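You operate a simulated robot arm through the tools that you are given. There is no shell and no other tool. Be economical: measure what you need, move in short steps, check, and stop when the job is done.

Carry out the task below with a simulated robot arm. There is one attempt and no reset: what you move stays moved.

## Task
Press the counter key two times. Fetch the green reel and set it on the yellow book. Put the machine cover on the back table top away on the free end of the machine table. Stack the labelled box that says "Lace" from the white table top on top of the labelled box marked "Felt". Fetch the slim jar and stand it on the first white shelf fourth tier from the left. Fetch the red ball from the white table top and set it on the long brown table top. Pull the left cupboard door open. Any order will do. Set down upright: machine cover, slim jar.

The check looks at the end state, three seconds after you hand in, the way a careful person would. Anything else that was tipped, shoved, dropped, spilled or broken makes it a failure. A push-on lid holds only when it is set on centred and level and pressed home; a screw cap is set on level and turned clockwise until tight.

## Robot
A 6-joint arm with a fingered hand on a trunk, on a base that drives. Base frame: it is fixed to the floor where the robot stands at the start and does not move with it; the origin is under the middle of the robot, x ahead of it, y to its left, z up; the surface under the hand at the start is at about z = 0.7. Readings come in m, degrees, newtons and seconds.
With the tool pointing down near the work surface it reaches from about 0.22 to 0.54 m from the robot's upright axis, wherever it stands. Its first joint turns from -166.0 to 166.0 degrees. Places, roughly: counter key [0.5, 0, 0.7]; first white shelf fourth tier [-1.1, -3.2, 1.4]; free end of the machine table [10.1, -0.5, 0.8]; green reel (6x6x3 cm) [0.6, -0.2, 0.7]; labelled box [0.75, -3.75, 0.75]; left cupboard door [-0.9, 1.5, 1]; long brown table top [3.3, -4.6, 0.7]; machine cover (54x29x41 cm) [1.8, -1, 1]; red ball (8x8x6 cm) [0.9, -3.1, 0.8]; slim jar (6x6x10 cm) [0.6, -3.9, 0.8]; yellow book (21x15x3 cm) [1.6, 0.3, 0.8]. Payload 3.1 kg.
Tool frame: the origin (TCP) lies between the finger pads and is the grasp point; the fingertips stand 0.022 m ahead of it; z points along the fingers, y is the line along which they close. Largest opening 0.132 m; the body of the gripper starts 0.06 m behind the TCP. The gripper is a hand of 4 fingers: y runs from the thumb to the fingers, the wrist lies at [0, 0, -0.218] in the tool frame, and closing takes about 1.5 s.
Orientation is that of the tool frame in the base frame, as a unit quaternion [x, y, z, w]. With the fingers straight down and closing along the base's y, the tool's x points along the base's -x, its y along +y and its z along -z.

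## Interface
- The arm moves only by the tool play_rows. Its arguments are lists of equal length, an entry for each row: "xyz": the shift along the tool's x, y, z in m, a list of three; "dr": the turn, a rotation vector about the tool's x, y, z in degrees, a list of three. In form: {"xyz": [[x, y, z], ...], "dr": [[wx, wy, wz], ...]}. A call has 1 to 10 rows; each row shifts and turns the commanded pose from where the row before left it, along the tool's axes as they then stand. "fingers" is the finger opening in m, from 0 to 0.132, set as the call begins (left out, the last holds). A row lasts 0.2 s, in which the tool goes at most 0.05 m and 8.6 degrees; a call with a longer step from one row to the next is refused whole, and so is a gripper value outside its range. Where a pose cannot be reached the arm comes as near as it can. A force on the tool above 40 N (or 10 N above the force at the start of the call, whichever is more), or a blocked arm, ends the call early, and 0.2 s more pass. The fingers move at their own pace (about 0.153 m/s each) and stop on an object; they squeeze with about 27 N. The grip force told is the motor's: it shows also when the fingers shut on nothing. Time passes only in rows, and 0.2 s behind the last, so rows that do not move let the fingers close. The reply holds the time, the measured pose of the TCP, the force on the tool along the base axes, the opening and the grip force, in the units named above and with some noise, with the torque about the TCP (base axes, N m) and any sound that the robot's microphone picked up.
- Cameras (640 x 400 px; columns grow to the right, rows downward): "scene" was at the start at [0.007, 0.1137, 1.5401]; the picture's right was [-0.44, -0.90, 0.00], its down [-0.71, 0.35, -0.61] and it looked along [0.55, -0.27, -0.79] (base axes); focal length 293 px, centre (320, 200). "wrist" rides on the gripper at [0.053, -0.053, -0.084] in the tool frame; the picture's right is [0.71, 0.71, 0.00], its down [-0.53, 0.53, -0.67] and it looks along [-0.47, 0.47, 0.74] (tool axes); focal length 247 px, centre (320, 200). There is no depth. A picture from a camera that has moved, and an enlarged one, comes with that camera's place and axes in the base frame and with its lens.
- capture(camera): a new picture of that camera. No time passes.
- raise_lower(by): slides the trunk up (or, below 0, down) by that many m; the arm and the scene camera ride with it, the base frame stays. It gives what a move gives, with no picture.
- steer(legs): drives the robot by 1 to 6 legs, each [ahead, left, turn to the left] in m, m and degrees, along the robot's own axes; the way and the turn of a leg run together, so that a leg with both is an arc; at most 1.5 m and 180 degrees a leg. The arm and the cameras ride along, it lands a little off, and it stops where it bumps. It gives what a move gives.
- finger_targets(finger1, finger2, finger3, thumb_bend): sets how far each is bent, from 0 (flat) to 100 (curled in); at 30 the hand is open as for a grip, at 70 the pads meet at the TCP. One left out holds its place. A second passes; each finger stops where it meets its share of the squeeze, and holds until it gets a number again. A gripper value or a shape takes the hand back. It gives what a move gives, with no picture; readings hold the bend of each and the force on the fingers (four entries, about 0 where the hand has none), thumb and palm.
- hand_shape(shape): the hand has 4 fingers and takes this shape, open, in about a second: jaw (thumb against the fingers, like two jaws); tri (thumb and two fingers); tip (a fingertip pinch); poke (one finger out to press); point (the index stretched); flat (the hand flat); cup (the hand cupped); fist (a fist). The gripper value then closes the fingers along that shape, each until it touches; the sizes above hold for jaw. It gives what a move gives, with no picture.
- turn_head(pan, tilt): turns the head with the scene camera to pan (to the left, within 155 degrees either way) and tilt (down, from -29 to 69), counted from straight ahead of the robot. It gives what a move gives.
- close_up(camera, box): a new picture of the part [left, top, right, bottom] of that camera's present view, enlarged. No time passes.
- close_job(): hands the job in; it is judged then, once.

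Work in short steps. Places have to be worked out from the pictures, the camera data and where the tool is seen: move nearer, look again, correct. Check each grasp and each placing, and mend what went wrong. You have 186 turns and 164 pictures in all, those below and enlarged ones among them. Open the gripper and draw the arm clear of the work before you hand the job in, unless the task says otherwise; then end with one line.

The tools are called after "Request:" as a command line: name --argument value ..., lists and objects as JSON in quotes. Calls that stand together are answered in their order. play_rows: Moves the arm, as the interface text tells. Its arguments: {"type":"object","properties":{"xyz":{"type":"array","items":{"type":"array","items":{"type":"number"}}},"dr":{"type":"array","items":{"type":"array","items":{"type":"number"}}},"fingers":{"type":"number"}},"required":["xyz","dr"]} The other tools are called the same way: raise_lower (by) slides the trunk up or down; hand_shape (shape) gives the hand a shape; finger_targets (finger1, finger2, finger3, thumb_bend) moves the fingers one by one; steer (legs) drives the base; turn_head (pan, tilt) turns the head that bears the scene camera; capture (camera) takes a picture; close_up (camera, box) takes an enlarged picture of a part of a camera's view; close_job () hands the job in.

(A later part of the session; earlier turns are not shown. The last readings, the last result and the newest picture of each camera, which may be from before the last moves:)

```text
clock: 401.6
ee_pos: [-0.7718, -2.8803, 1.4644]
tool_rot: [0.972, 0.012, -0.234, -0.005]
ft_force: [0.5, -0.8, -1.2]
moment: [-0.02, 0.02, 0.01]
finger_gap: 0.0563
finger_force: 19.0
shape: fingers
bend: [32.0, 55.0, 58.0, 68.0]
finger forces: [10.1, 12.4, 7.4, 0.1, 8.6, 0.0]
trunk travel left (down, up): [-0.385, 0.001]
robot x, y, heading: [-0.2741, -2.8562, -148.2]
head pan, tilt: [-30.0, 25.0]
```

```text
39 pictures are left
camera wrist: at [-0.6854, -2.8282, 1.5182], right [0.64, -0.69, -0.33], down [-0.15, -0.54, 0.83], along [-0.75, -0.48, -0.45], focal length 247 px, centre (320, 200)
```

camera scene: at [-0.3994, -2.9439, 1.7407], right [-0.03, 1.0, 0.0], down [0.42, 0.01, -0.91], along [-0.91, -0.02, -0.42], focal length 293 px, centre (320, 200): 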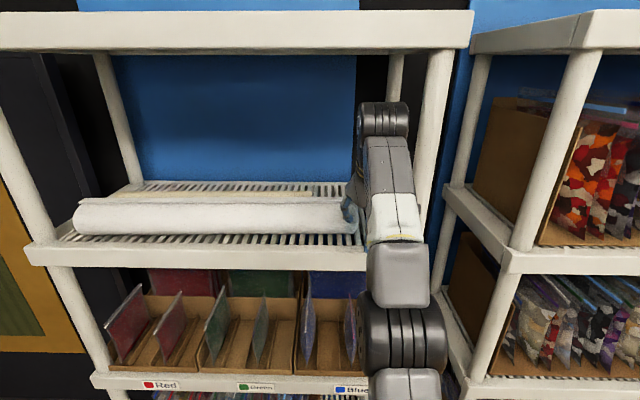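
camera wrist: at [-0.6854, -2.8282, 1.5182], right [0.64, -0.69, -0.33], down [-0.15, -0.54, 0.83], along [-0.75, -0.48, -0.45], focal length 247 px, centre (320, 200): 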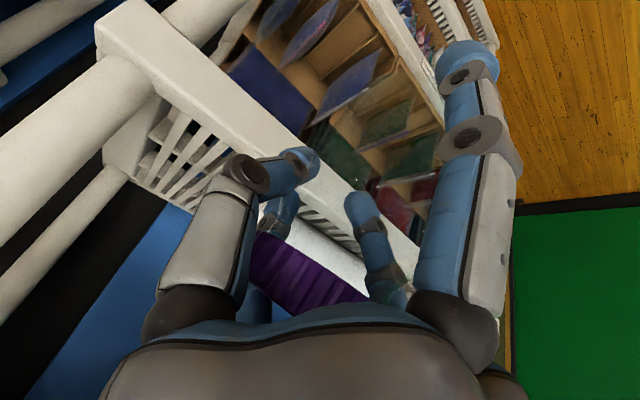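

I need a side view of the jar to judge its lean. I move the hand 22 cm to the left, clear of the forearm, and look.

Request:
play_rows --xyz '[[0, 0.044, 0], [0, 0.044, 0], [0, 0.044, 0], [0, 0.044, 0], [0, 0.044, 0]]' --dr '[[0, 0, 0], [0, 0, 0], [0, 0, 0], [0, 0, 0], [0, 0, 0]]'

Request:
close_up --camera "scene" --box '[150, 60, 410, 240]'

```text
clock: 402.8
ee_pos: [-0.738, -3.0851, 1.4354]
tool_rot: [0.972, 0.011, -0.235, -0.005]
ft_force: [0.0, -0.8, 0.0]
moment: [0.0, 0.04, -0.01]
finger_gap: 0.0561
finger_force: 18.8
shape: fingers
bend: [32.0, 55.0, 58.0, 68.0]
finger forces: [9.6, 11.6, 7.1, 0.0, 8.3, 0.0]
out of reach, approached as far as the arm can: row 2, 3, 4, 5
trunk travel left (down, up): [-0.385, 0.001]
robot x, y, heading: [-0.2794, -2.858, -148.5]
head pan, tilt: [-30.0, 25.0]
```

```text
2.22 times, centred on (280, 150) of scene
camera zoom: at [-0.2394, -2.9595, 1.7406], right [-0.03, 1.0, 0.0], down [0.42, 0.01, -0.91], along [-0.91, -0.03, -0.42], focal length 652 px, centre (409, 311)
```

zoom: 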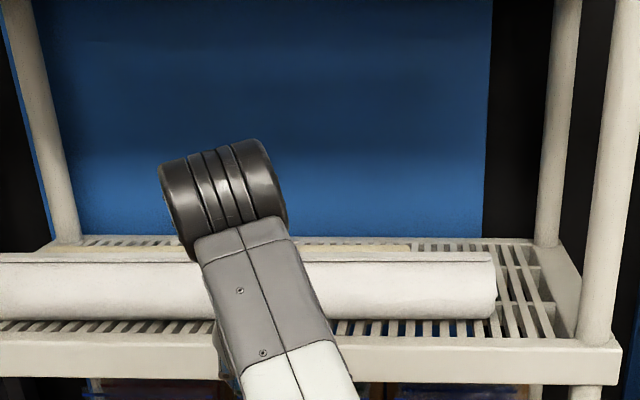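

The hand hides it, but I got a better shelf calibration: tier z≈1.41, front x≈-0.885, roll end y≈-2.887, right rail y≈-2.80. I'll re-set the jar on the white table to regrip it properly: turn around and lower the trunk.

Request:
steer --legs '[[0, 0, 175], [0, -0.375, 0]]'

Request:
raise_lower --by -0.35

Request:
turn_head --pan -25 --tilt 40

Request:
capture --camera "scene"

Request:
capture --camera "wrist"

```text
clock: 412.5
ee_pos: [0.3836, -2.9749, 1.435]
tool_rot: [0.001, 0.972, -0.007, 0.235]
ft_force: [-0.4, -0.6, -1.1]
moment: [0.01, -0.01, 0.01]
finger_gap: 0.0557
finger_force: 17.2
shape: fingers
bend: [32.0, 55.0, 58.0, 68.0]
finger forces: [8.3, 10.8, 6.8, 0.0, 8.0, 0.0]
trunk travel left (down, up): [-0.385, 0.001]
robot x, y, heading: [-0.0864, -3.1869, 30.0]
head pan, tilt: [-30.0, 25.0]
```

```text
clock: 415.9
ee_pos: [0.3834, -2.9739, 1.0848]
tool_rot: [0.0, 0.972, -0.008, 0.233]
ft_force: [0.7, 0.2, 0.0]
moment: [0.01, 0.01, 0.02]
finger_gap: 0.0553
finger_force: 17.2
shape: fingers
bend: [32.0, 55.0, 58.0, 68.0]
finger forces: [8.2, 10.8, 6.8, 0.0, 8.0, 0.0]
trunk travel left (down, up): [-0.035, 0.351]
robot x, y, heading: [-0.0847, -3.1877, 30.3]
head pan, tilt: [-30.0, 25.0]
```

```text
clock: 416.7
ee_pos: [0.3828, -2.9752, 1.0843]
tool_rot: [0.001, 0.972, -0.007, 0.233]
ft_force: [0.2, 0.2, -1.9]
moment: [-0.01, -0.01, -0.03]
finger_gap: 0.0554
finger_force: 17.0
shape: fingers
bend: [32.0, 55.0, 58.0, 68.0]
finger forces: [8.2, 10.8, 6.8, 0.0, 7.9, 0.0]
trunk travel left (down, up): [-0.035, 0.351]
robot x, y, heading: [-0.0878, -3.1873, 30.0]
head pan, tilt: [-25.0, 40.0]
```

```text
37 pictures are left
camera scene: at [-0.1258, -3.0826, 1.3671], right [0.09, -1.0, 0.0], down [-0.64, -0.06, -0.77], along [0.76, 0.07, -0.64], focal length 293 px, centre (320, 200)
```

scene: 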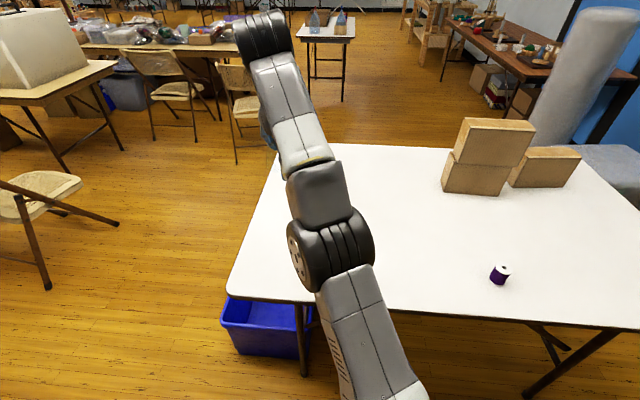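

```text
36 pictures are left
camera wrist: at [0.2984, -3.0281, 1.1383], right [-0.63, 0.7, -0.33], down [0.17, 0.54, 0.83], along [0.76, 0.46, -0.45], focal length 247 px, centre (320, 200)
```

wrist: 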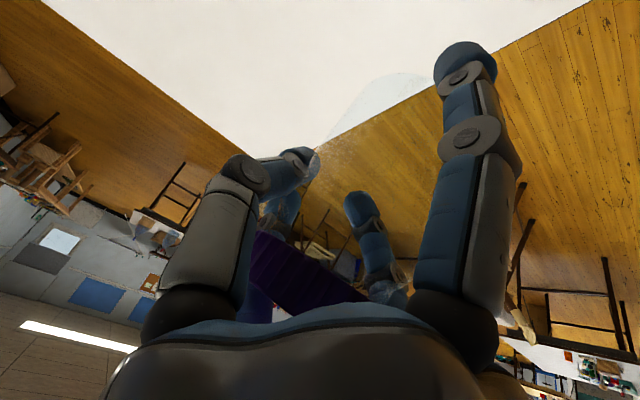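

The glass outline shows the jar only leans ~8° and is otherwise well held, so no regrip needed. I swing the arm (+20° position, +47° yaw) and pitch the hand 8° more to cancel the lean.

Request:
play_rows --xyz '[[0.0251, 0.0143, -0.0128], [0.0231, 0.0181, -0.0118], [0.0206, 0.0215, -0.0105], [0.0177, 0.0246, -0.009], [0.0145, 0.0271, -0.0074], [0.0115, 0.0289, -0.0058], [0, 0, 0]]' --dr '[[-3.55, -0.1, -6.97], [-3.55, -0.1, -6.97], [-3.55, -0.1, -6.97], [-3.55, -0.1, -6.97], [-3.55, -0.1, -6.97], [-3.55, -0.1, -6.97], [0, -8, 0]]'

Request:
steer --legs '[[0, 0, 150]]'

Request:
raise_lower --by 0.35

Request:
turn_head --pan 0 --tilt 25

Request:
capture --camera "scene"

```text
clock: 418.3
ee_pos: [0.2155, -2.8874, 1.0836]
tool_rot: [-0.381, 0.874, 0.114, 0.28]
ft_force: [-0.2, -0.2, -0.4]
moment: [0.02, 0.02, -0.03]
finger_gap: 0.0549
finger_force: 16.5
shape: fingers
bend: [32.0, 55.0, 58.0, 68.0]
finger forces: [8.2, 9.8, 6.2, 0.0, 7.6, 0.0]
out of reach, approached as far as the arm can: row 1
trunk travel left (down, up): [-0.035, 0.351]
robot x, y, heading: [-0.0877, -3.1855, 30.2]
head pan, tilt: [-25.0, 40.0]
```

```text
clock: 424.7
ee_pos: [-0.5012, -3.2689, 1.081]
tool_rot: [0.947, 0.113, -0.3, 0.028]
ft_force: [0.3, -0.1, -0.5]
moment: [-0.01, 0.03, 0.03]
finger_gap: 0.0545
finger_force: 15.3
shape: fingers
bend: [32.0, 55.0, 59.0, 68.0]
finger forces: [7.7, 9.6, 6.0, 0.0, 7.5, 0.0]
trunk travel left (down, up): [-0.035, 0.351]
robot x, y, heading: [-0.0854, -3.1876, 176.4]
head pan, tilt: [-25.0, 40.0]
```

```text
clock: 428.1
ee_pos: [-0.5013, -3.2698, 1.4333]
tool_rot: [0.947, 0.112, -0.299, 0.028]
ft_force: [-0.5, 0.6, -0.7]
moment: [0.03, 0.01, -0.03]
finger_gap: 0.0546
finger_force: 15.2
shape: fingers
bend: [32.0, 55.0, 59.0, 68.0]
finger forces: [7.8, 9.6, 5.9, 0.0, 7.5, 0.0]
trunk travel left (down, up): [-0.385, 0.001]
robot x, y, heading: [-0.0828, -3.1846, 176.5]
head pan, tilt: [-25.0, 40.0]
```

```text
clock: 429.0
ee_pos: [-0.5004, -3.2705, 1.4332]
tool_rot: [0.947, 0.112, -0.299, 0.027]
ft_force: [0.3, -0.5, 0.2]
moment: [0.0, 0.02, -0.01]
finger_gap: 0.0544
finger_force: 16.0
shape: fingers
bend: [32.0, 55.0, 59.0, 68.0]
finger forces: [7.8, 9.6, 6.0, 0.0, 7.5, 0.0]
trunk travel left (down, up): [-0.385, 0.001]
robot x, y, heading: [-0.0872, -3.1879, 176.9]
head pan, tilt: [0.0, 25.0]
```

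```text
35 pictures are left
camera scene: at [-0.1253, -3.333, 1.7406], right [0.06, 1.0, 0.0], down [0.42, -0.02, -0.91], along [-0.9, 0.05, -0.42], focal length 293 px, centre (320, 200)
```

scene: 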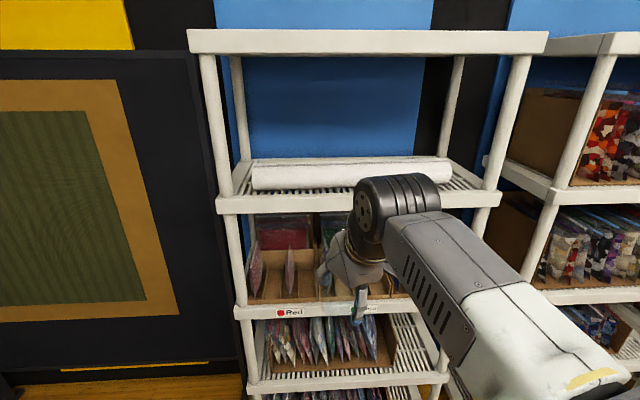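

Tool azimuth 192°, tilt 35°. I raise to z≈1.51 and drive: first sideways to y, then most of the way in, then check.

Request:
play_rows --xyz '[[-0.022, -0.0006, -0.0315], [-0.022, -0.0006, -0.0315]]' --dr '[[0, 0, 0], [0, 0, 0]]'

Request:
steer --legs '[[0, -0.4, 0], [0.3, 0, 0]]'

Request:
turn_head --pan 0 --tilt 20

Request:
capture --camera "scene"

Request:
capture --camera "wrist"

```text
clock: 429.6
ee_pos: [-0.5002, -3.2706, 1.5103]
tool_rot: [0.947, 0.112, -0.299, 0.027]
ft_force: [-0.2, -0.3, -2.0]
moment: [0.03, -0.01, 0.0]
finger_gap: 0.0544
finger_force: 15.3
shape: fingers
bend: [32.0, 55.0, 59.0, 68.0]
finger forces: [7.7, 9.7, 5.9, 0.0, 7.5, 0.0]
trunk travel left (down, up): [-0.385, 0.001]
robot x, y, heading: [-0.084, -3.1883, 176.8]
head pan, tilt: [0.0, 25.0]
```

```text
clock: 433.7
ee_pos: [-0.7671, -2.8577, 1.5093]
tool_rot: [0.947, 0.113, -0.3, 0.028]
ft_force: [0.4, 0.6, -0.8]
moment: [0.0, 0.04, -0.01]
finger_gap: 0.0547
finger_force: 15.3
shape: fingers
bend: [32.0, 55.0, 59.0, 68.0]
finger forces: [7.6, 9.8, 5.7, 0.0, 7.4, 0.0]
trunk travel left (down, up): [-0.385, 0.001]
robot x, y, heading: [-0.3473, -2.7719, 176.7]
head pan, tilt: [0.0, 25.0]
```

```text
clock: 434.4
ee_pos: [-0.7672, -2.8569, 1.5098]
tool_rot: [0.947, 0.113, -0.3, 0.028]
ft_force: [0.6, -0.5, -1.3]
moment: [0.01, 0.01, -0.02]
finger_gap: 0.0547
finger_force: 15.6
shape: fingers
bend: [32.0, 55.0, 59.0, 68.0]
finger forces: [7.7, 9.7, 5.7, 0.1, 7.5, 0.0]
trunk travel left (down, up): [-0.385, 0.001]
robot x, y, heading: [-0.355, -2.7739, 176.6]
head pan, tilt: [0.0, 20.0]
```

```text
34 pictures are left
camera scene: at [-0.3939, -2.9198, 1.7487], right [0.06, 1.0, 0.0], down [0.34, -0.02, -0.94], along [-0.94, 0.05, -0.34], focal length 293 px, centre (320, 200)
```

scene: 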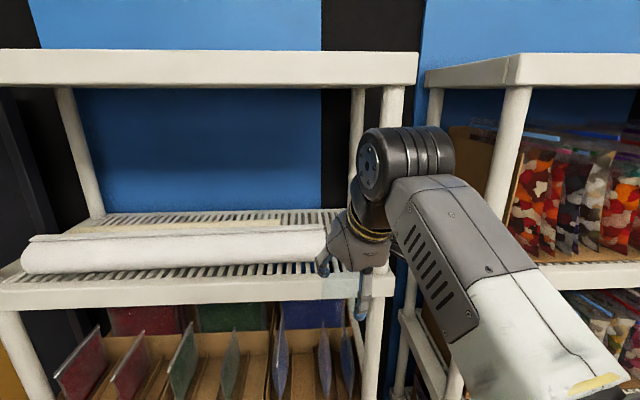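

```text
33 pictures are left
camera wrist: at [-0.6893, -2.7869, 1.5515], right [0.72, -0.55, -0.42], down [0.08, -0.53, 0.84], along [-0.68, -0.64, -0.35], focal length 247 px, centre (320, 200)
```

wrist: 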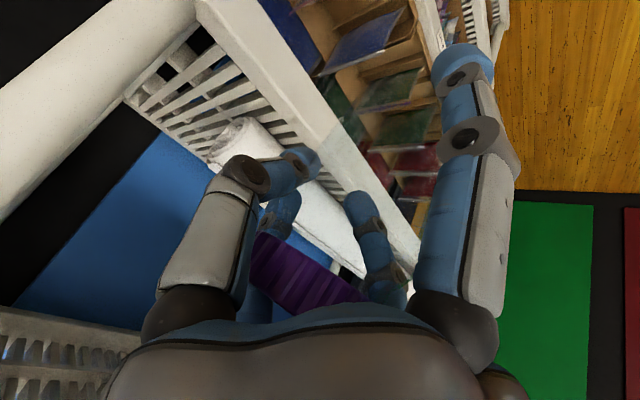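

Refined: shelf rail runs x=-0.855…-0.90, roll end y≈-2.88. Target jar centre (-0.91,-2.853). I drive 0.10 m in, then extend by arm.

Request:
steer --legs '[[0.1, 0, 0]]'

Request:
close_up --camera "scene" --box '[270, 200, 430, 330]'

```text
clock: 435.5
ee_pos: [-0.8675, -2.8521, 1.5114]
tool_rot: [0.947, 0.113, -0.299, 0.029]
ft_force: [-0.8, 0.0, -1.2]
moment: [0.0, -0.01, 0.04]
finger_gap: 0.0543
finger_force: 15.4
shape: fingers
bend: [32.0, 55.0, 59.0, 68.0]
finger forces: [7.7, 9.7, 5.8, 0.1, 7.5, 0.1]
trunk travel left (down, up): [-0.385, 0.001]
robot x, y, heading: [-0.4518, -2.7652, 176.9]
head pan, tilt: [0.0, 20.0]
```

```text
3.08 times, centred on (350, 265) of scene
camera zoom: at [-0.4947, -2.9141, 1.7487], right [0.06, 1.0, 0.0], down [0.34, -0.02, -0.94], along [-0.94, 0.05, -0.34], focal length 902 px, centre (228, 0)
```

zoom: 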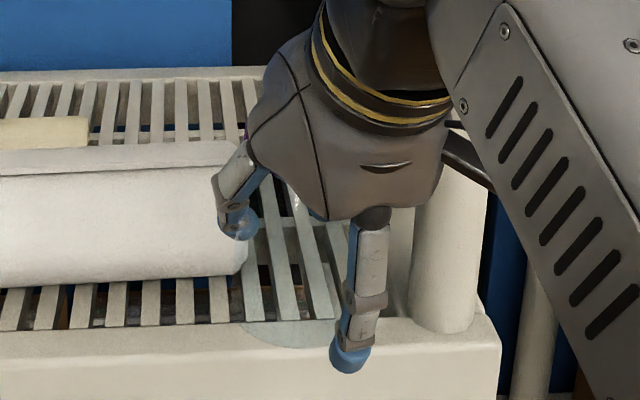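

The glass base is visible, upright, over the rail. I extend 4.3 cm in and lower in small steps until contact.

Request:
play_rows --xyz '[[-0.0171, -0.0049, 0.012], [-0.0171, -0.0049, 0.012], [0.0114, 0.0003, 0.0164], [0.0057, 0.0002, 0.0082], [0.0023, 0, 0.0033], [0.0023, 0, 0.0033], [0.0023, 0, 0.0033]]' --dr '[[0, 0, 0], [0, 0, 0], [0, 0, 0], [0, 0, 0], [0, 0, 0], [0, 0, 0], [0, 0, 0]]'

Request:
close_up --camera "scene" --box '[270, 200, 430, 330]'

```text
clock: 437.1
ee_pos: [-0.9112, -2.8521, 1.4699]
tool_rot: [0.947, 0.113, -0.3, 0.028]
ft_force: [0.5, -0.2, -1.1]
moment: [0.0, -0.01, 0.02]
finger_gap: 0.0544
finger_force: 15.6
shape: fingers
bend: [32.0, 55.0, 59.0, 68.0]
finger forces: [7.7, 9.7, 5.6, 0.0, 7.4, 0.1]
trunk travel left (down, up): [-0.385, 0.001]
robot x, y, heading: [-0.4513, -2.7662, 177.1]
head pan, tilt: [0.0, 20.0]
```

```text
3.08 times, centred on (350, 265) of scene
camera zoom: at [-0.4947, -2.9142, 1.7487], right [0.06, 1.0, 0.0], down [0.34, -0.02, -0.94], along [-0.94, 0.05, -0.34], focal length 902 px, centre (228, 0)
```

zoom: 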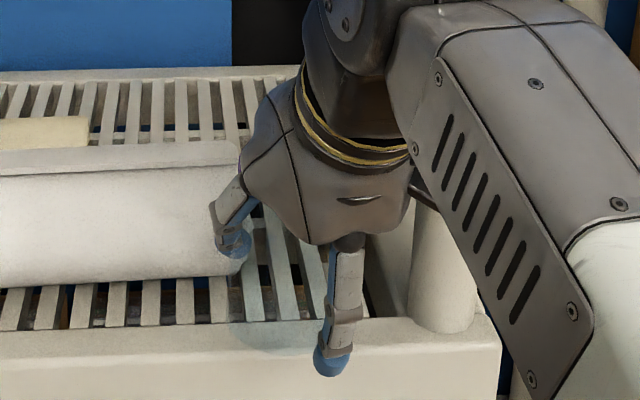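

Still no contact; base is in front of the roll and inside the front rail. I continue in 3–4 mm steps.

Request:
play_rows --xyz '[[0.0023, 0, 0.0033], [0.0023, 0, 0.0033], [0.0017, 0, 0.0025], [0.0017, 0, 0.0025]]' --dr '[[0, 0, 0], [0, 0, 0], [0, 0, 0], [0, 0, 0]]'

```text
clock: 438.1
ee_pos: [-0.9116, -2.8518, 1.4537]
tool_rot: [0.947, 0.113, -0.299, 0.028]
ft_force: [-0.3, -0.5, -1.0]
moment: [-0.02, 0.02, 0.01]
finger_gap: 0.0545
finger_force: 15.1
shape: fingers
bend: [32.0, 55.0, 59.0, 68.0]
finger forces: [7.6, 9.8, 5.6, 0.0, 7.5, 0.0]
trunk travel left (down, up): [-0.385, 0.001]
robot x, y, heading: [-0.452, -2.7633, 176.8]
head pan, tilt: [0.0, 20.0]
```

No contact yet at TCP 1.454. Three more small steps, with a look.

Request:
play_rows --xyz '[[0.0017, 0, 0.0025], [0.0017, 0, 0.0025], [0.0017, 0, 0.0025], [0.0017, 0, 0.0025]]' --dr '[[0, 0, 0], [0, 0, 0], [0, 0, 0], [0, 0, 0]]'

Request:
close_up --camera "scene" --box '[270, 200, 430, 330]'

```text
clock: 439.1
ee_pos: [-0.9131, -2.8526, 1.4434]
tool_rot: [0.947, 0.113, -0.299, 0.027]
ft_force: [0.3, -0.1, -0.3]
moment: [-0.01, 0.0, -0.01]
finger_gap: 0.0544
finger_force: 15.1
shape: fingers
bend: [32.0, 55.0, 59.0, 68.0]
finger forces: [7.6, 9.7, 5.7, 0.0, 7.5, 0.0]
trunk travel left (down, up): [-0.385, 0.001]
robot x, y, heading: [-0.4467, -2.7677, 176.8]
head pan, tilt: [0.0, 20.0]
```

```text
3.08 times, centred on (350, 265) of scene
camera zoom: at [-0.4942, -2.9142, 1.7487], right [0.06, 1.0, 0.0], down [0.34, -0.02, -0.94], along [-0.94, 0.05, -0.34], focal length 902 px, centre (228, 0)
```

zoom: 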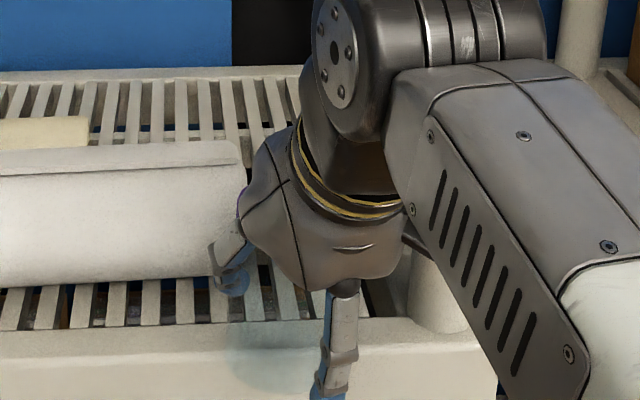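

I need to see the jar's base against the rail more clearly; zoom in tightly.

Request:
close_up --camera "scene" --box '[320, 270, 400, 335]'

Request:
capture --camera "wrist"

```text
6.15 times, centred on (360, 302) of scene
camera zoom: at [-0.4942, -2.9142, 1.7487], right [0.06, 1.0, 0.0], down [0.34, -0.02, -0.94], along [-0.94, 0.05, -0.34], focal length 1804 px, centre (74, -431)
```

zoom: 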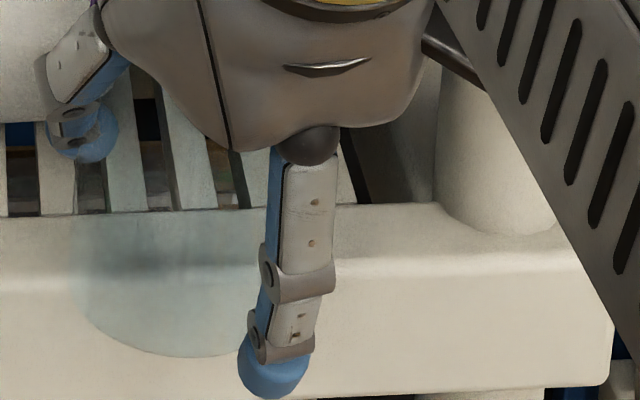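

```text
28 pictures are left
camera wrist: at [-0.8339, -2.7819, 1.4842], right [0.72, -0.55, -0.42], down [0.08, -0.53, 0.84], along [-0.68, -0.64, -0.34], focal length 247 px, centre (320, 200)
```

wrist: 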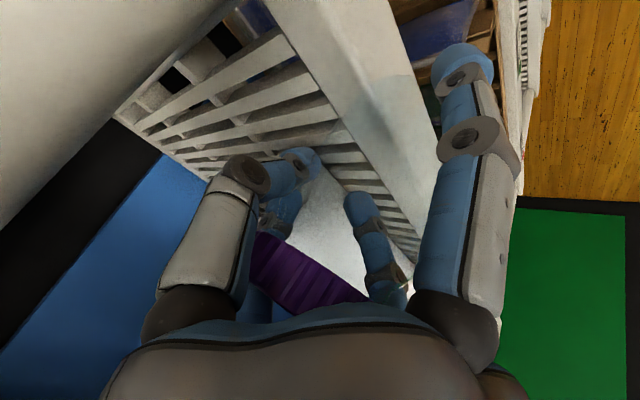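

The base hovers over the front rail; I shift it 2 cm further in and 1.2 cm to +y (raising 1 cm first), then lower to contact.

Request:
play_rows --xyz '[[-0.0057, 0, -0.0082], [-0.0136, -0.0162, 0.0098], [0.0057, 0, 0.0082], [0.0023, 0, 0.0033], [0.0023, 0, 0.0033], [0.0017, 0, 0.0025], [0.0017, 0, 0.0025]]' --dr '[[0, 0, 0], [0, 0, 0], [0, 0, 0], [0, 0, 0], [0, 0, 0], [0, 0, 0], [0, 0, 0]]'

Request:
close_up --camera "scene" --box '[320, 270, 400, 335]'

```text
clock: 440.7
ee_pos: [-0.9292, -2.8397, 1.4367]
tool_rot: [0.943, 0.114, -0.311, 0.031]
ft_force: [3.7, -2.0, 15.2]
moment: [0.0, -0.26, -0.03]
finger_gap: 0.0529
finger_force: 20.8
shape: fingers
bend: [33.0, 55.0, 56.0, 68.0]
finger forces: [8.1, 14.1, 12.0, 0.0, 7.1, 0.0]
trunk travel left (down, up): [-0.385, 0.001]
robot x, y, heading: [-0.4516, -2.7685, 177.1]
head pan, tilt: [0.0, 20.0]
stopped in row 7: the force on the tool passed its limit at 42 N (the readings are from after the stop); the commanded pose is now the measured one
```

```text
6.15 times, centred on (360, 302) of scene
camera zoom: at [-0.4921, -2.9139, 1.7487], right [0.06, 1.0, 0.0], down [0.34, -0.02, -0.94], along [-0.94, 0.05, -0.34], focal length 1804 px, centre (74, -431)
```

zoom: 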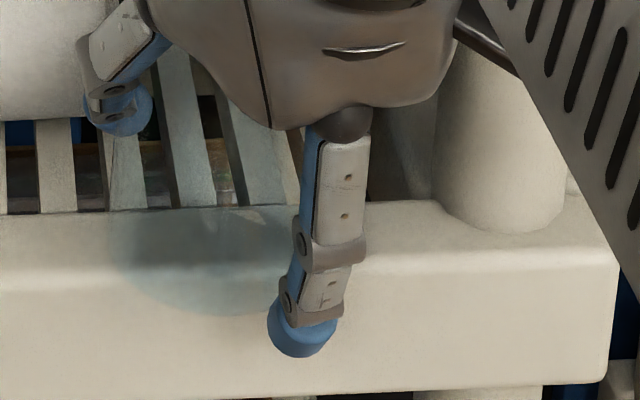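

The jar base now touches the tier, but its front slightly overhangs the rail. I lift 1.2 cm, move 2 cm further in and 1.2 cm to +y (past the roll's end), and set down.

Request:
play_rows --xyz '[[-0.0069, 0, -0.0098], [-0.0135, -0.0163, 0.0098], [0.0057, 0, 0.0082], [0.0017, 0, 0.0025], [0.0012, 0, 0.0016]]' --dr '[[0, 0, 0], [0, 0, 0], [0, 0, 0], [0, 0, 0], [0, 0, 0]]'

Request:
close_up --camera "scene" --box '[320, 270, 400, 335]'

```text
clock: 441.5
ee_pos: [-0.9333, -2.8293, 1.4452]
tool_rot: [0.944, 0.117, -0.307, 0.031]
ft_force: [27.8, -3.1, 1.9]
moment: [-0.05, -0.5, 1.17]
finger_gap: 0.0505
finger_force: 25.7
shape: fingers
bend: [35.0, 50.0, 59.0, 70.0]
finger forces: [4.7, 32.9, 6.0, 0.0, 7.1, 0.0]
trunk travel left (down, up): [-0.385, 0.001]
robot x, y, heading: [-0.4502, -2.7637, 176.8]
head pan, tilt: [0.0, 20.0]
stopped in row 3: the force on the tool passed its limit at 42 N (the readings are from after the stop); the commanded pose is now the measured one
```

```text
6.15 times, centred on (360, 302) of scene
camera zoom: at [-0.4778, -2.9132, 1.7493], right [0.05, 1.0, 0.0], down [0.33, -0.02, -0.94], along [-0.94, 0.05, -0.33], focal length 1804 px, centre (74, -431)
```

zoom: 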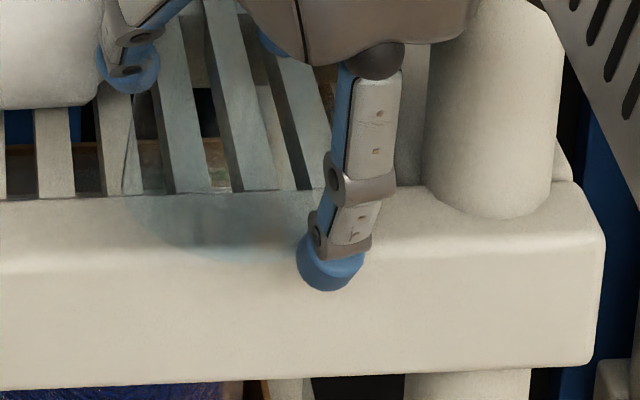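

The left finger touches the roll's end. I back out 6 mm and +y 4 mm to relieve it, then lower the last ~9 mm.

Request:
play_rows --xyz '[[0.0056, -0.0025, -0.0038], [0, 0, 0], [0.0028, 0, 0.0041], [0.0017, 0, 0.0025], [0.0012, 0, 0.0016]]' --dr '[[0, 0, 0], [0, 0, 0], [0, 0, 0], [0, 0, 0], [0, 0, 0]]'

Request:
close_up --camera "scene" --box '[300, 260, 400, 335]'

```text
clock: 442.7
ee_pos: [-0.9349, -2.8285, 1.4354]
tool_rot: [0.943, 0.114, -0.311, 0.029]
ft_force: [16.0, -10.7, 27.6]
moment: [0.32, -0.44, 0.14]
finger_gap: 0.0499
finger_force: 29.4
shape: fingers
bend: [35.0, 51.0, 57.0, 71.0]
finger forces: [5.3, 27.8, 11.8, 0.0, 13.4, 0.4]
trunk travel left (down, up): [-0.385, 0.001]
robot x, y, heading: [-0.4524, -2.7674, 177.0]
head pan, tilt: [0.0, 20.0]
```

```text
5.33 times, centred on (350, 298) of scene
camera zoom: at [-0.483, -2.918, 1.7488], right [0.06, 1.0, 0.0], down [0.34, -0.02, -0.94], along [-0.94, 0.05, -0.34], focal length 1564 px, centre (160, -320)
```

zoom: 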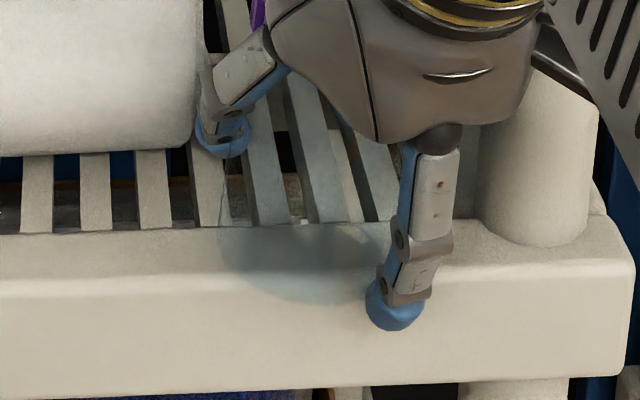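

Jar is pressed on the tier. I open thumb, fingers 1 and 3, and only slack finger 2 slightly (it is next to the roll's end), then withdraw up and back.

Request:
finger_targets --finger1 28 --finger2 49 --finger3 40 --thumb_bend 45

Request:
close_up --camera "scene" --box '[300, 240, 400, 335]'

```text
clock: 443.7
ee_pos: [-0.939, -2.833, 1.4284]
tool_rot: [0.945, 0.116, -0.303, 0.029]
ft_force: [13.8, -22.6, -13.8]
moment: [0.42, -0.32, 0.58]
finger_gap: 0.0678
finger_force: 23.4
shape: fingers
bend: [28.0, 50.0, 39.0, 46.0]
finger forces: [0.1, 15.7, 1.6, 0.0, 27.2, 2.4]
trunk travel left (down, up): [-0.385, 0.001]
robot x, y, heading: [-0.4427, -2.767, 177.2]
head pan, tilt: [0.0, 20.0]
```

```text
4.21 times, centred on (350, 288) of scene
camera zoom: at [-0.4898, -2.9235, 1.7479], right [0.05, 1.0, 0.01], down [0.34, -0.01, -0.94], along [-0.94, 0.05, -0.34], focal length 1234 px, centre (194, -168)
```

zoom: 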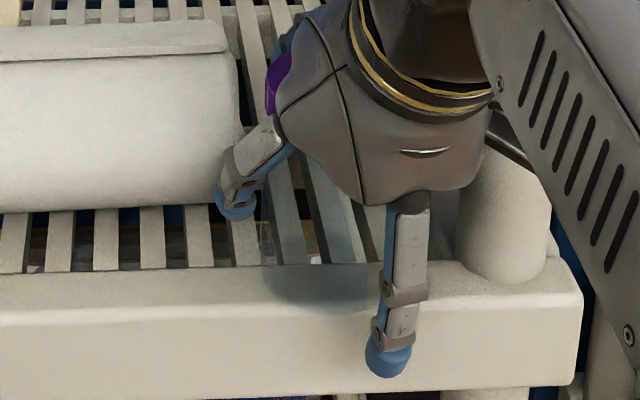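

Both side fingers press outward (post, roll). I relieve them: thumb 58, finger 2 at 51, finger 3 at 44.

Request:
finger_targets --finger2 51 --finger3 42 --thumb_bend 58

Request:
play_rows --xyz '[[0, 0, -0.01], [0, 0, -0.015], [0, 0, -0.02]]' --dr '[[0, 0, 0], [0, 0, 0], [0, 0, 0]]'

Request:
close_up --camera "scene" --box '[290, 200, 410, 335]'

```text
clock: 444.7
ee_pos: [-0.9394, -2.8306, 1.4296]
tool_rot: [0.945, 0.116, -0.304, 0.028]
ft_force: [13.7, -13.7, -15.5]
moment: [1.16, -0.43, 0.6]
finger_gap: 0.0629
finger_force: 19.1
shape: fingers
bend: [28.0, 48.0, 41.0, 57.0]
finger forces: [0.1, 21.3, 1.8, 0.0, 15.7, 0.6]
trunk travel left (down, up): [-0.385, 0.001]
robot x, y, heading: [-0.4527, -2.7693, 176.8]
head pan, tilt: [0.0, 20.0]
```

```text
clock: 445.5
ee_pos: [-0.9167, -2.8268, 1.4673]
tool_rot: [0.945, 0.116, -0.306, 0.028]
ft_force: [-6.9, -24.8, -1.8]
moment: [0.41, -0.09, 0.22]
finger_gap: 0.0617
finger_force: 12.2
shape: fingers
bend: [28.0, 51.0, 42.0, 57.0]
finger forces: [0.0, 0.1, 0.0, 0.1, 24.0, 0.0]
trunk travel left (down, up): [-0.385, 0.001]
robot x, y, heading: [-0.4485, -2.7721, 176.6]
head pan, tilt: [0.0, 20.0]
```

```text
2.96 times, centred on (350, 268) of scene
camera zoom: at [-0.4945, -2.9238, 1.7479], right [0.05, 1.0, 0.01], down [0.34, -0.01, -0.94], along [-0.94, 0.05, -0.34], focal length 869 px, centre (231, 0)
```

zoom: 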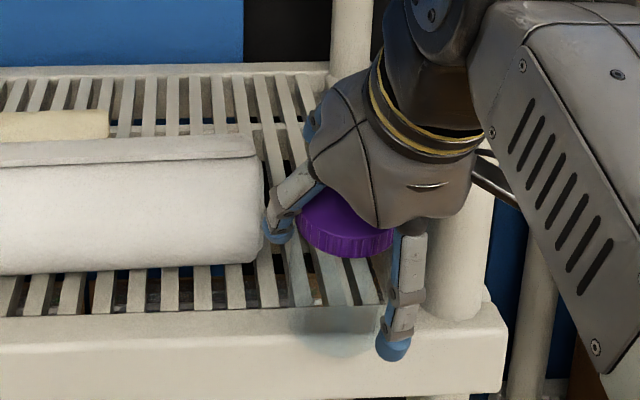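

The jar stands upright and the roll hasn't moved. The thumb rubs the post, so I go straight up now rather than along the tool axis.

Request:
play_rows --xyz '[[-0.0087, 0, -0.0122], [-0.0116, 0, -0.0162], [-0.0116, 0, -0.0162]]' --dr '[[0, 0, 0], [0, 0, 0], [0, 0, 0]]'

Request:
close_up --camera "scene" --box '[290, 180, 410, 335]'

```text
clock: 446.3
ee_pos: [-0.91, -2.8241, 1.5238]
tool_rot: [0.945, 0.113, -0.305, 0.027]
ft_force: [15.5, -8.4, -6.2]
moment: [-0.13, 0.19, -0.66]
finger_gap: 0.0621
finger_force: 9.0
shape: fingers
bend: [28.0, 51.0, 42.0, 59.0]
finger forces: [0.1, 0.0, 0.0, 0.0, 17.9, 0.0]
trunk travel left (down, up): [-0.385, 0.001]
robot x, y, heading: [-0.4513, -2.7681, 176.6]
head pan, tilt: [0.0, 20.0]
```

```text
2.58 times, centred on (350, 258) of scene
camera zoom: at [-0.487, -2.9176, 1.7485], right [0.06, 1.0, 0.0], down [0.34, -0.02, -0.94], along [-0.94, 0.05, -0.34], focal length 756 px, centre (243, 52)
```

zoom: 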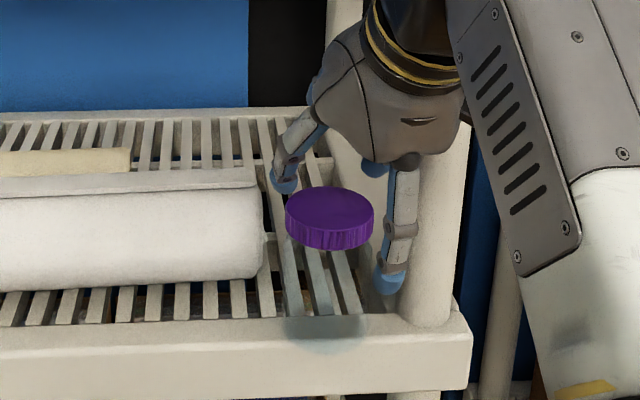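

Jar stands upright and level. I move the hand 1.5 cm off the post, up 2 cm, then drive straight back.

Request:
play_rows --xyz '[[-0.0029, 0.0146, 0.0018], [-0.0116, 0, -0.0162], [0, 0, 0]]' --dr '[[0, 0, 0], [0, 0, 0], [0, 0, 0]]'

Request:
steer --legs '[[-0.25, 0, 0]]'

Request:
close_up --camera "scene" --box '[200, 120, 440, 270]'

```text
clock: 447.1
ee_pos: [-0.9085, -2.8355, 1.5313]
tool_rot: [0.945, 0.113, -0.305, 0.03]
ft_force: [-0.5, -0.8, 0.4]
moment: [-0.02, 0.02, 0.0]
finger_gap: 0.0649
finger_force: 0.0
shape: fingers
bend: [28.0, 51.0, 42.0, 57.0]
finger forces: [0.1, 0.0, 0.1, 0.0, 0.0, 0.1]
out of reach, approached as far as the arm can: row 2
trunk travel left (down, up): [-0.385, 0.001]
robot x, y, heading: [-0.4505, -2.7676, 176.8]
head pan, tilt: [0.0, 20.0]
```

```text
clock: 448.9
ee_pos: [-0.663, -2.8488, 1.5313]
tool_rot: [0.945, 0.113, -0.304, 0.029]
ft_force: [-0.5, 0.9, 0.0]
moment: [0.03, -0.02, -0.01]
finger_gap: 0.0648
finger_force: 0.0
shape: fingers
bend: [28.0, 51.0, 42.0, 57.0]
finger forces: [0.0, 0.0, 0.0, 0.0, 0.1, 0.1]
trunk travel left (down, up): [-0.385, 0.001]
robot x, y, heading: [-0.2018, -2.7797, 176.7]
head pan, tilt: [0.0, 20.0]
```

```text
2.67 times, centred on (320, 195) of scene
camera zoom: at [-0.2465, -2.9278, 1.7487], right [0.06, 1.0, 0.0], down [0.34, -0.02, -0.94], along [-0.94, 0.05, -0.34], focal length 782 px, centre (320, 213)
```

zoom: 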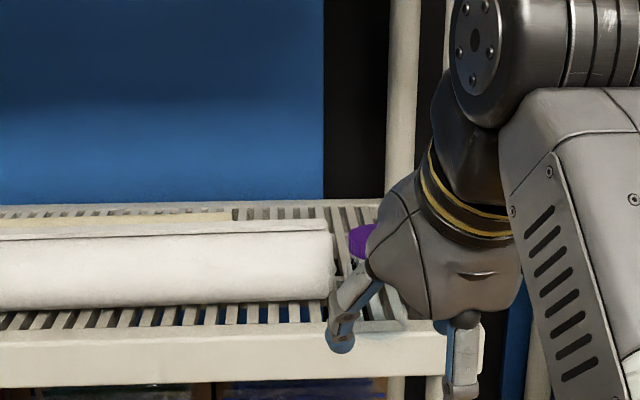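

The jar remains standing on the tier. Now the machine cover: I bring the hand back to vertical (lower 20 cm, pitch back 36°) and open it.

Request:
play_rows --xyz '[[0.029, 0, 0.0405], [0.029, 0, 0.0405], [0.029, 0, 0.0405], [0.029, 0, 0.0405], [0, 0, 0], [0, 0, 0], [0, 0, 0], [0, 0, 0], [0, 0, 0]]' --dr '[[0, 0, 0], [0, 0, 0], [0, 0, 0], [0, 0, 0], [0, 7.2, 0], [0, 7.2, 0], [0, 7.2, 0], [0, 7.2, 0], [0, 7.2, 0]]'

Request:
hand_shape --shape "jaw"

Request:
steer --legs '[[0, -0.7, 0], [0, 0, -176.8], [1.5, 0, 0]]'

Request:
turn_head --pan 45 --tilt 20

Request:
capture --camera "scene"

```text
clock: 450.9
ee_pos: [-0.6634, -2.8476, 1.3306]
tool_rot: [0.993, 0.117, 0.004, -0.007]
ft_force: [0.2, 0.7, 0.6]
moment: [0.0, -0.04, 0.04]
finger_gap: 0.0648
finger_force: 0.0
shape: fingers
bend: [28.0, 51.0, 42.0, 57.0]
finger forces: [0.0, 0.1, 0.0, 0.1, 0.0, 0.0]
trunk travel left (down, up): [-0.385, 0.001]
robot x, y, heading: [-0.2037, -2.7811, 176.9]
head pan, tilt: [0.0, 20.0]
```

```text
clock: 451.8
ee_pos: [-0.6631, -2.8484, 1.3327]
tool_rot: [0.993, 0.118, 0.003, -0.006]
ft_force: [0.4, -0.9, -0.5]
moment: [-0.01, -0.02, -0.01]
finger_gap: 0.1321
finger_force: 0.1
shape: jaw
bend: [30.0, 30.0, 30.0, 30.0]
finger forces: [0.1, 0.0, 0.0, 0.1, 0.0, 0.0]
trunk travel left (down, up): [-0.385, 0.001]
robot x, y, heading: [-0.2037, -2.7791, 176.9]
head pan, tilt: [0.0, 20.0]
```

```text
clock: 469.8
ee_pos: [1.8133, -1.9204, 1.3315]
tool_rot: [-0.172, 0.985, -0.006, -0.002]
ft_force: [0.1, 0.1, 0.5]
moment: [0.01, -0.01, -0.01]
finger_gap: 0.132
finger_force: 0.1
shape: jaw
bend: [30.0, 30.0, 30.0, 30.0]
finger forces: [0.0, 0.0, 0.0, 0.1, 0.0, 0.1]
trunk travel left (down, up): [-0.385, 0.001]
robot x, y, heading: [1.3638, -2.0345, 2.7]
head pan, tilt: [0.0, 20.0]
```

```text
clock: 470.9
ee_pos: [1.8118, -1.9203, 1.3326]
tool_rot: [-0.171, 0.985, -0.006, -0.002]
ft_force: [-0.2, 0.2, 1.1]
moment: [0.02, 0.0, -0.01]
finger_gap: 0.1322
finger_force: 0.1
shape: jaw
bend: [30.0, 30.0, 30.0, 30.0]
finger forces: [0.0, 0.1, 0.0, 0.1, 0.0, 0.0]
trunk travel left (down, up): [-0.385, 0.001]
robot x, y, heading: [1.3703, -2.034, 2.8]
head pan, tilt: [45.0, 20.0]
```

```text
20 pictures are left
camera scene: at [1.3595, -1.8224, 1.7487], right [0.74, -0.67, 0.0], down [-0.23, -0.25, -0.94], along [0.63, 0.7, -0.34], focal length 293 px, centre (320, 200)
```

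scene: 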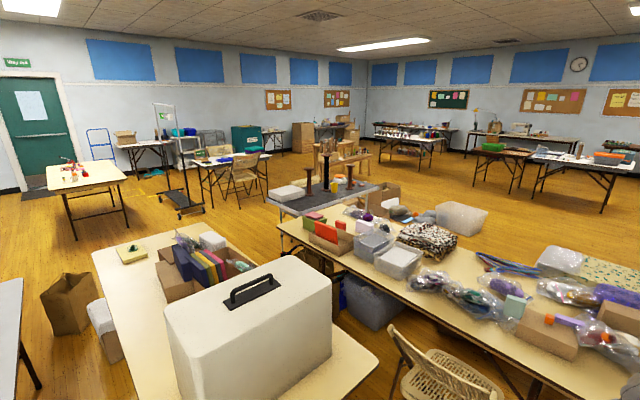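

Cover's handle runs along x, near (1.70,-1.15), z≈1.2. I turn to face +y and move in front of it.

Request:
steer --legs '[[0, 0, 87.2], [0, -0.33, 0], [0.36, 0, 0]]'

Request:
capture --camera "wrist"

```text
clock: 476.7
ee_pos: [1.5805, -1.5799, 1.3326]
tool_rot: [0.805, -0.593, 0.005, -0.002]
ft_force: [0.7, 0.0, 0.2]
moment: [0.01, 0.02, 0.01]
finger_gap: 0.1321
finger_force: 0.0
shape: jaw
bend: [30.0, 30.0, 30.0, 30.0]
finger forces: [0.0, 0.0, 0.0, 0.0, 0.0, 0.0]
trunk travel left (down, up): [-0.385, 0.001]
robot x, y, heading: [1.6754, -2.033, 90.5]
head pan, tilt: [45.0, 20.0]
stopped in leg 2: the robot was blocked; the commanded pose is now the measured one
```

```text
19 pictures are left
camera wrist: at [1.6475, -1.6155, 1.4194], right [-0.47, -0.88, 0.0], down [-0.66, 0.35, 0.66], along [-0.58, 0.31, -0.75], focal length 247 px, centre (320, 200)
```

wrist: 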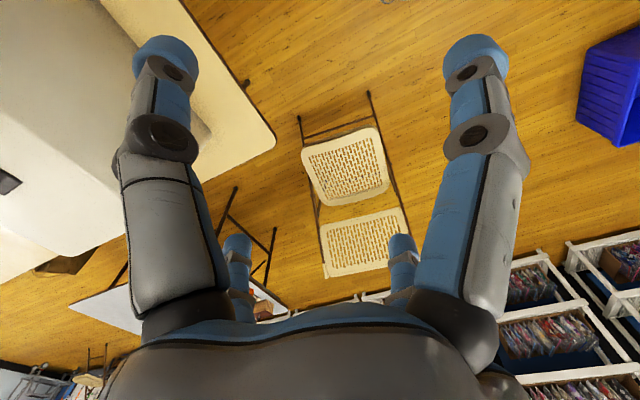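

A chair blocked the last centimetres to the right; x=1.675 is fine. I go ahead 0.38 m.

Request:
steer --legs '[[0, 0.02, 0], [0.38, 0, 0]]'

Request:
turn_head --pan 10 --tilt 45

Request:
capture --camera "scene"

Request:
capture --camera "wrist"

```text
clock: 479.6
ee_pos: [1.5559, -1.1891, 1.3315]
tool_rot: [0.803, -0.595, 0.006, -0.003]
ft_force: [-0.9, 0.0, -0.2]
moment: [-0.01, 0.02, 0.02]
finger_gap: 0.1323
finger_force: 0.1
shape: jaw
bend: [30.0, 30.0, 30.0, 30.0]
finger forces: [0.0, 0.0, 0.0, 0.0, 0.0, 0.1]
trunk travel left (down, up): [-0.385, 0.001]
robot x, y, heading: [1.6473, -1.6443, 90.2]
head pan, tilt: [45.0, 20.0]
```

```text
clock: 480.6
ee_pos: [1.5563, -1.1895, 1.3324]
tool_rot: [0.803, -0.596, 0.007, -0.003]
ft_force: [0.0, 0.0, -0.3]
moment: [-0.01, -0.01, 0.02]
finger_gap: 0.132
finger_force: 0.0
shape: jaw
bend: [30.0, 30.0, 30.0, 30.0]
finger forces: [0.0, 0.0, 0.0, 0.0, 0.0, 0.1]
trunk travel left (down, up): [-0.385, 0.001]
robot x, y, heading: [1.6499, -1.6438, 90.2]
head pan, tilt: [10.0, 45.0]
```

```text
18 pictures are left
camera scene: at [1.4869, -1.6237, 1.7101], right [0.98, 0.18, 0.0], down [0.12, -0.7, -0.71], along [-0.12, 0.7, -0.71], focal length 293 px, centre (320, 200)
```

scene: 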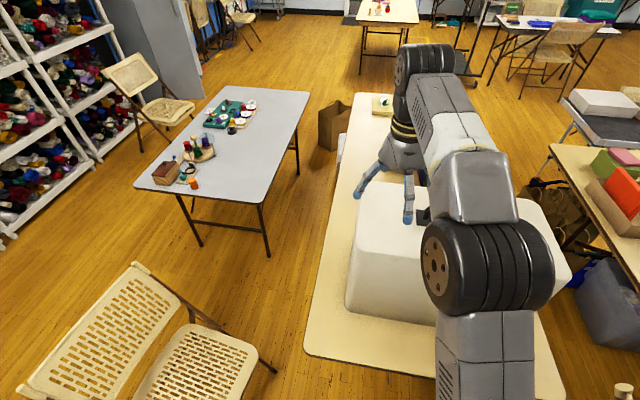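

```text
17 pictures are left
camera wrist: at [1.6228, -1.2266, 1.4193], right [-0.47, -0.88, 0.0], down [-0.67, 0.35, 0.66], along [-0.58, 0.31, -0.75], focal length 247 px, centre (320, 200)
```

wrist: 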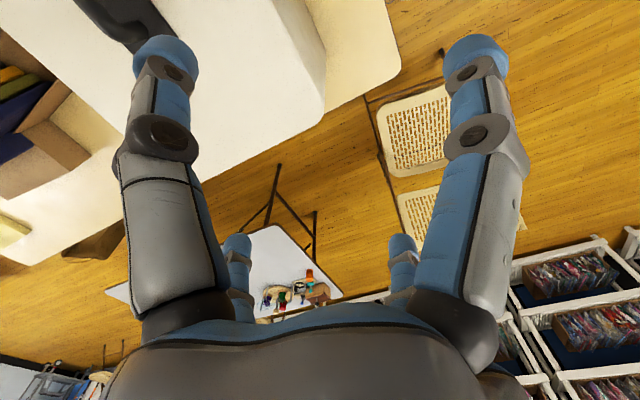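

Handle's near end seen at ≈(1.67,-1.08); centre estimated (1.755,-1.075). I drive 0.09 ahead, move over it and yaw so the fingers straddle the bar diagonally.

Request:
steer --legs '[[0.09, 0, 0]]'

Request:
play_rows --xyz '[[0.0068, -0.0395, 0], [0.0068, -0.0395, 0], [0.0068, -0.0395, 0], [0.0068, -0.0395, 0], [0.0068, -0.0395, 0], [0, 0, 0], [0, 0, 0], [0, 0, 0], [0, 0, 0]]' --dr '[[0, 0, 0], [0, 0, 0], [0, 0, 0], [0, 0, 0], [0, 0, 0], [0, 0, -7], [0, 0, -7], [0, 0, -7], [0, 0, -7]]'

Request:
capture --camera "wrist"

```text
clock: 481.7
ee_pos: [1.5574, -1.1004, 1.3309]
tool_rot: [0.803, -0.596, 0.007, -0.003]
ft_force: [0.1, -0.2, 0.3]
moment: [-0.03, 0.01, -0.02]
finger_gap: 0.1321
finger_force: 0.0
shape: jaw
bend: [30.0, 30.0, 30.0, 30.0]
finger forces: [0.1, 0.0, 0.1, 0.0, 0.0, 0.1]
trunk travel left (down, up): [-0.385, 0.001]
robot x, y, heading: [1.645, -1.5556, 90.0]
head pan, tilt: [10.0, 45.0]
```

```text
clock: 483.7
ee_pos: [1.7343, -1.0798, 1.3354]
tool_rot: [0.924, -0.383, 0.007, -0.002]
ft_force: [0.2, -0.7, 0.6]
moment: [0.01, 0.03, 0.0]
finger_gap: 0.132
finger_force: 0.1
shape: jaw
bend: [30.0, 30.0, 30.0, 30.0]
finger forces: [0.1, 0.0, 0.1, 0.0, 0.0, 0.0]
out of reach, approached as far as the arm can: row 5
trunk travel left (down, up): [-0.385, 0.001]
robot x, y, heading: [1.65, -1.5545, 89.9]
head pan, tilt: [10.0, 45.0]
```

```text
16 pictures are left
camera wrist: at [1.8098, -1.0813, 1.4224], right [0.0, -1.0, 0.0], down [-0.75, 0.0, 0.66], along [-0.66, 0.0, -0.75], focal length 247 px, centre (320, 200)
```

wrist: 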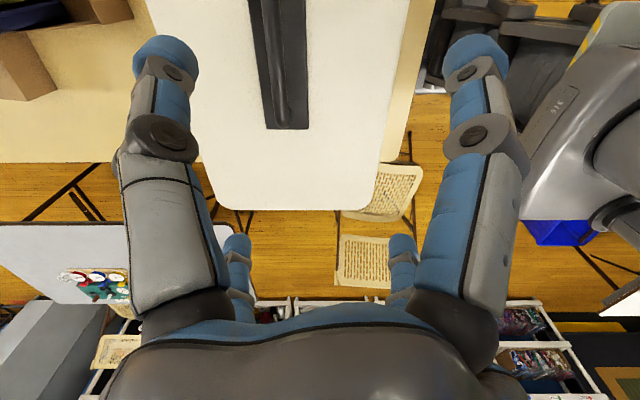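

Handle bar is at y≈-1.046, centre x≈1.767. I shift the base a bit closer, centre over it, lower 6 cm and look.

Request:
steer --legs '[[0.05, -0.06, 0]]'

Request:
play_rows --xyz '[[-0.0078, 0.0304, 0], [0, 0, 0.03], [0, 0, 0.03]]' --dr '[[0, 0, 0], [0, 0, 0], [0, 0, 0]]'

Request:
capture --camera "wrist"

```text
clock: 484.7
ee_pos: [1.7948, -1.0295, 1.3344]
tool_rot: [0.924, -0.383, 0.007, 0.0]
ft_force: [0.7, 0.6, 0.3]
moment: [-0.05, 0.06, 0.01]
finger_gap: 0.1322
finger_force: 0.1
shape: jaw
bend: [30.0, 30.0, 30.0, 30.0]
finger forces: [0.1, 0.0, 0.0, 0.0, 0.0, 0.0]
trunk travel left (down, up): [-0.385, 0.001]
robot x, y, heading: [1.7065, -1.5034, 89.9]
head pan, tilt: [10.0, 45.0]
```

```text
clock: 485.5
ee_pos: [1.7645, -1.0451, 1.2763]
tool_rot: [0.923, -0.384, 0.007, -0.002]
ft_force: [0.0, 0.6, -0.2]
moment: [0.01, 0.01, 0.0]
finger_gap: 0.1321
finger_force: 0.0
shape: jaw
bend: [30.0, 30.0, 30.0, 30.0]
finger forces: [0.1, 0.0, 0.0, 0.0, 0.0, 0.1]
trunk travel left (down, up): [-0.385, 0.001]
robot x, y, heading: [1.7059, -1.503, 90.1]
head pan, tilt: [10.0, 45.0]
```

```text
15 pictures are left
camera wrist: at [1.8404, -1.0448, 1.3634], right [0.0, -1.0, 0.0], down [-0.75, 0.0, 0.66], along [-0.66, 0.0, -0.75], focal length 247 px, centre (320, 200)
```

wrist: 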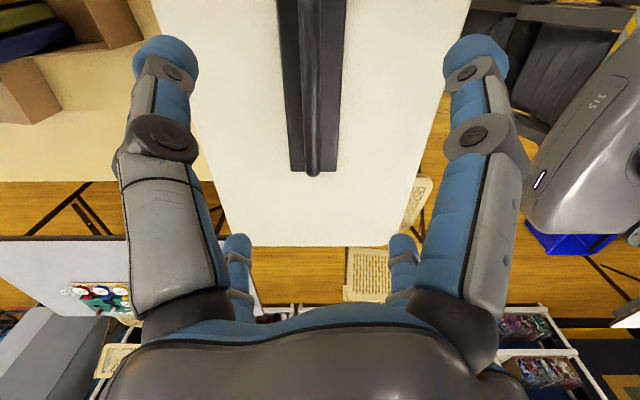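

Well centred. I shift 6 mm in +y and descend to TCP≈1.195, then close all fingers round the bar.

Request:
play_rows --xyz '[[-0.0042, -0.0042, 0.03], [0, 0, 0.03], [0, 0, 0.012], [0, 0, 0.006]]' --dr '[[0, 0, 0], [0, 0, 0], [0, 0, 0], [0, 0, 0]]'

Request:
finger_targets --finger1 85 --finger2 85 --finger3 85 --thumb_bend 85

Request:
capture --camera "wrist"

```text
clock: 486.5
ee_pos: [1.7688, -1.0398, 1.1975]
tool_rot: [0.924, -0.383, 0.006, -0.001]
ft_force: [0.1, 0.0, 1.1]
moment: [-0.01, 0.01, 0.0]
finger_gap: 0.1321
finger_force: 0.1
shape: jaw
bend: [30.0, 30.0, 30.0, 30.0]
finger forces: [0.0, 0.0, 0.0, 0.0, 0.1, 0.0]
trunk travel left (down, up): [-0.385, 0.001]
robot x, y, heading: [1.709, -1.5052, 89.9]
head pan, tilt: [10.0, 45.0]
```

```text
clock: 487.5
ee_pos: [1.7689, -1.0395, 1.1974]
tool_rot: [0.923, -0.384, 0.007, -0.002]
ft_force: [-0.1, 0.5, -0.1]
moment: [-0.01, 0.02, 0.04]
finger_gap: 0.0001
finger_force: 0.0
shape: fingers
bend: [75.0, 75.0, 75.0, 74.0]
finger forces: [0.1, 0.0, 0.0, 0.0, 0.0, 0.0]
trunk travel left (down, up): [-0.385, 0.001]
robot x, y, heading: [1.7078, -1.5065, 90.3]
head pan, tilt: [10.0, 45.0]
```

```text
14 pictures are left
camera wrist: at [1.8441, -1.0411, 1.2848], right [0.0, -1.0, 0.0], down [-0.75, 0.0, 0.66], along [-0.66, 0.0, -0.75], focal length 247 px, centre (320, 200)
```

wrist: 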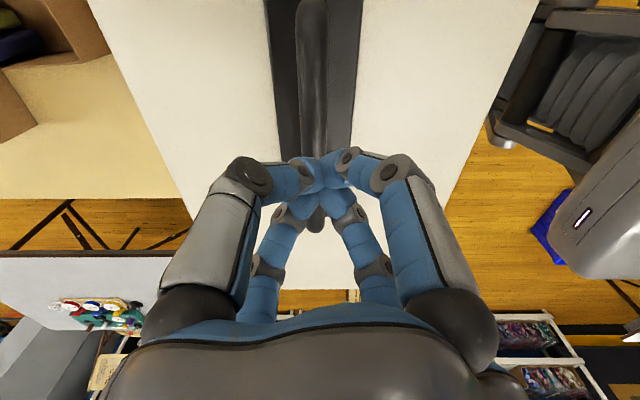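

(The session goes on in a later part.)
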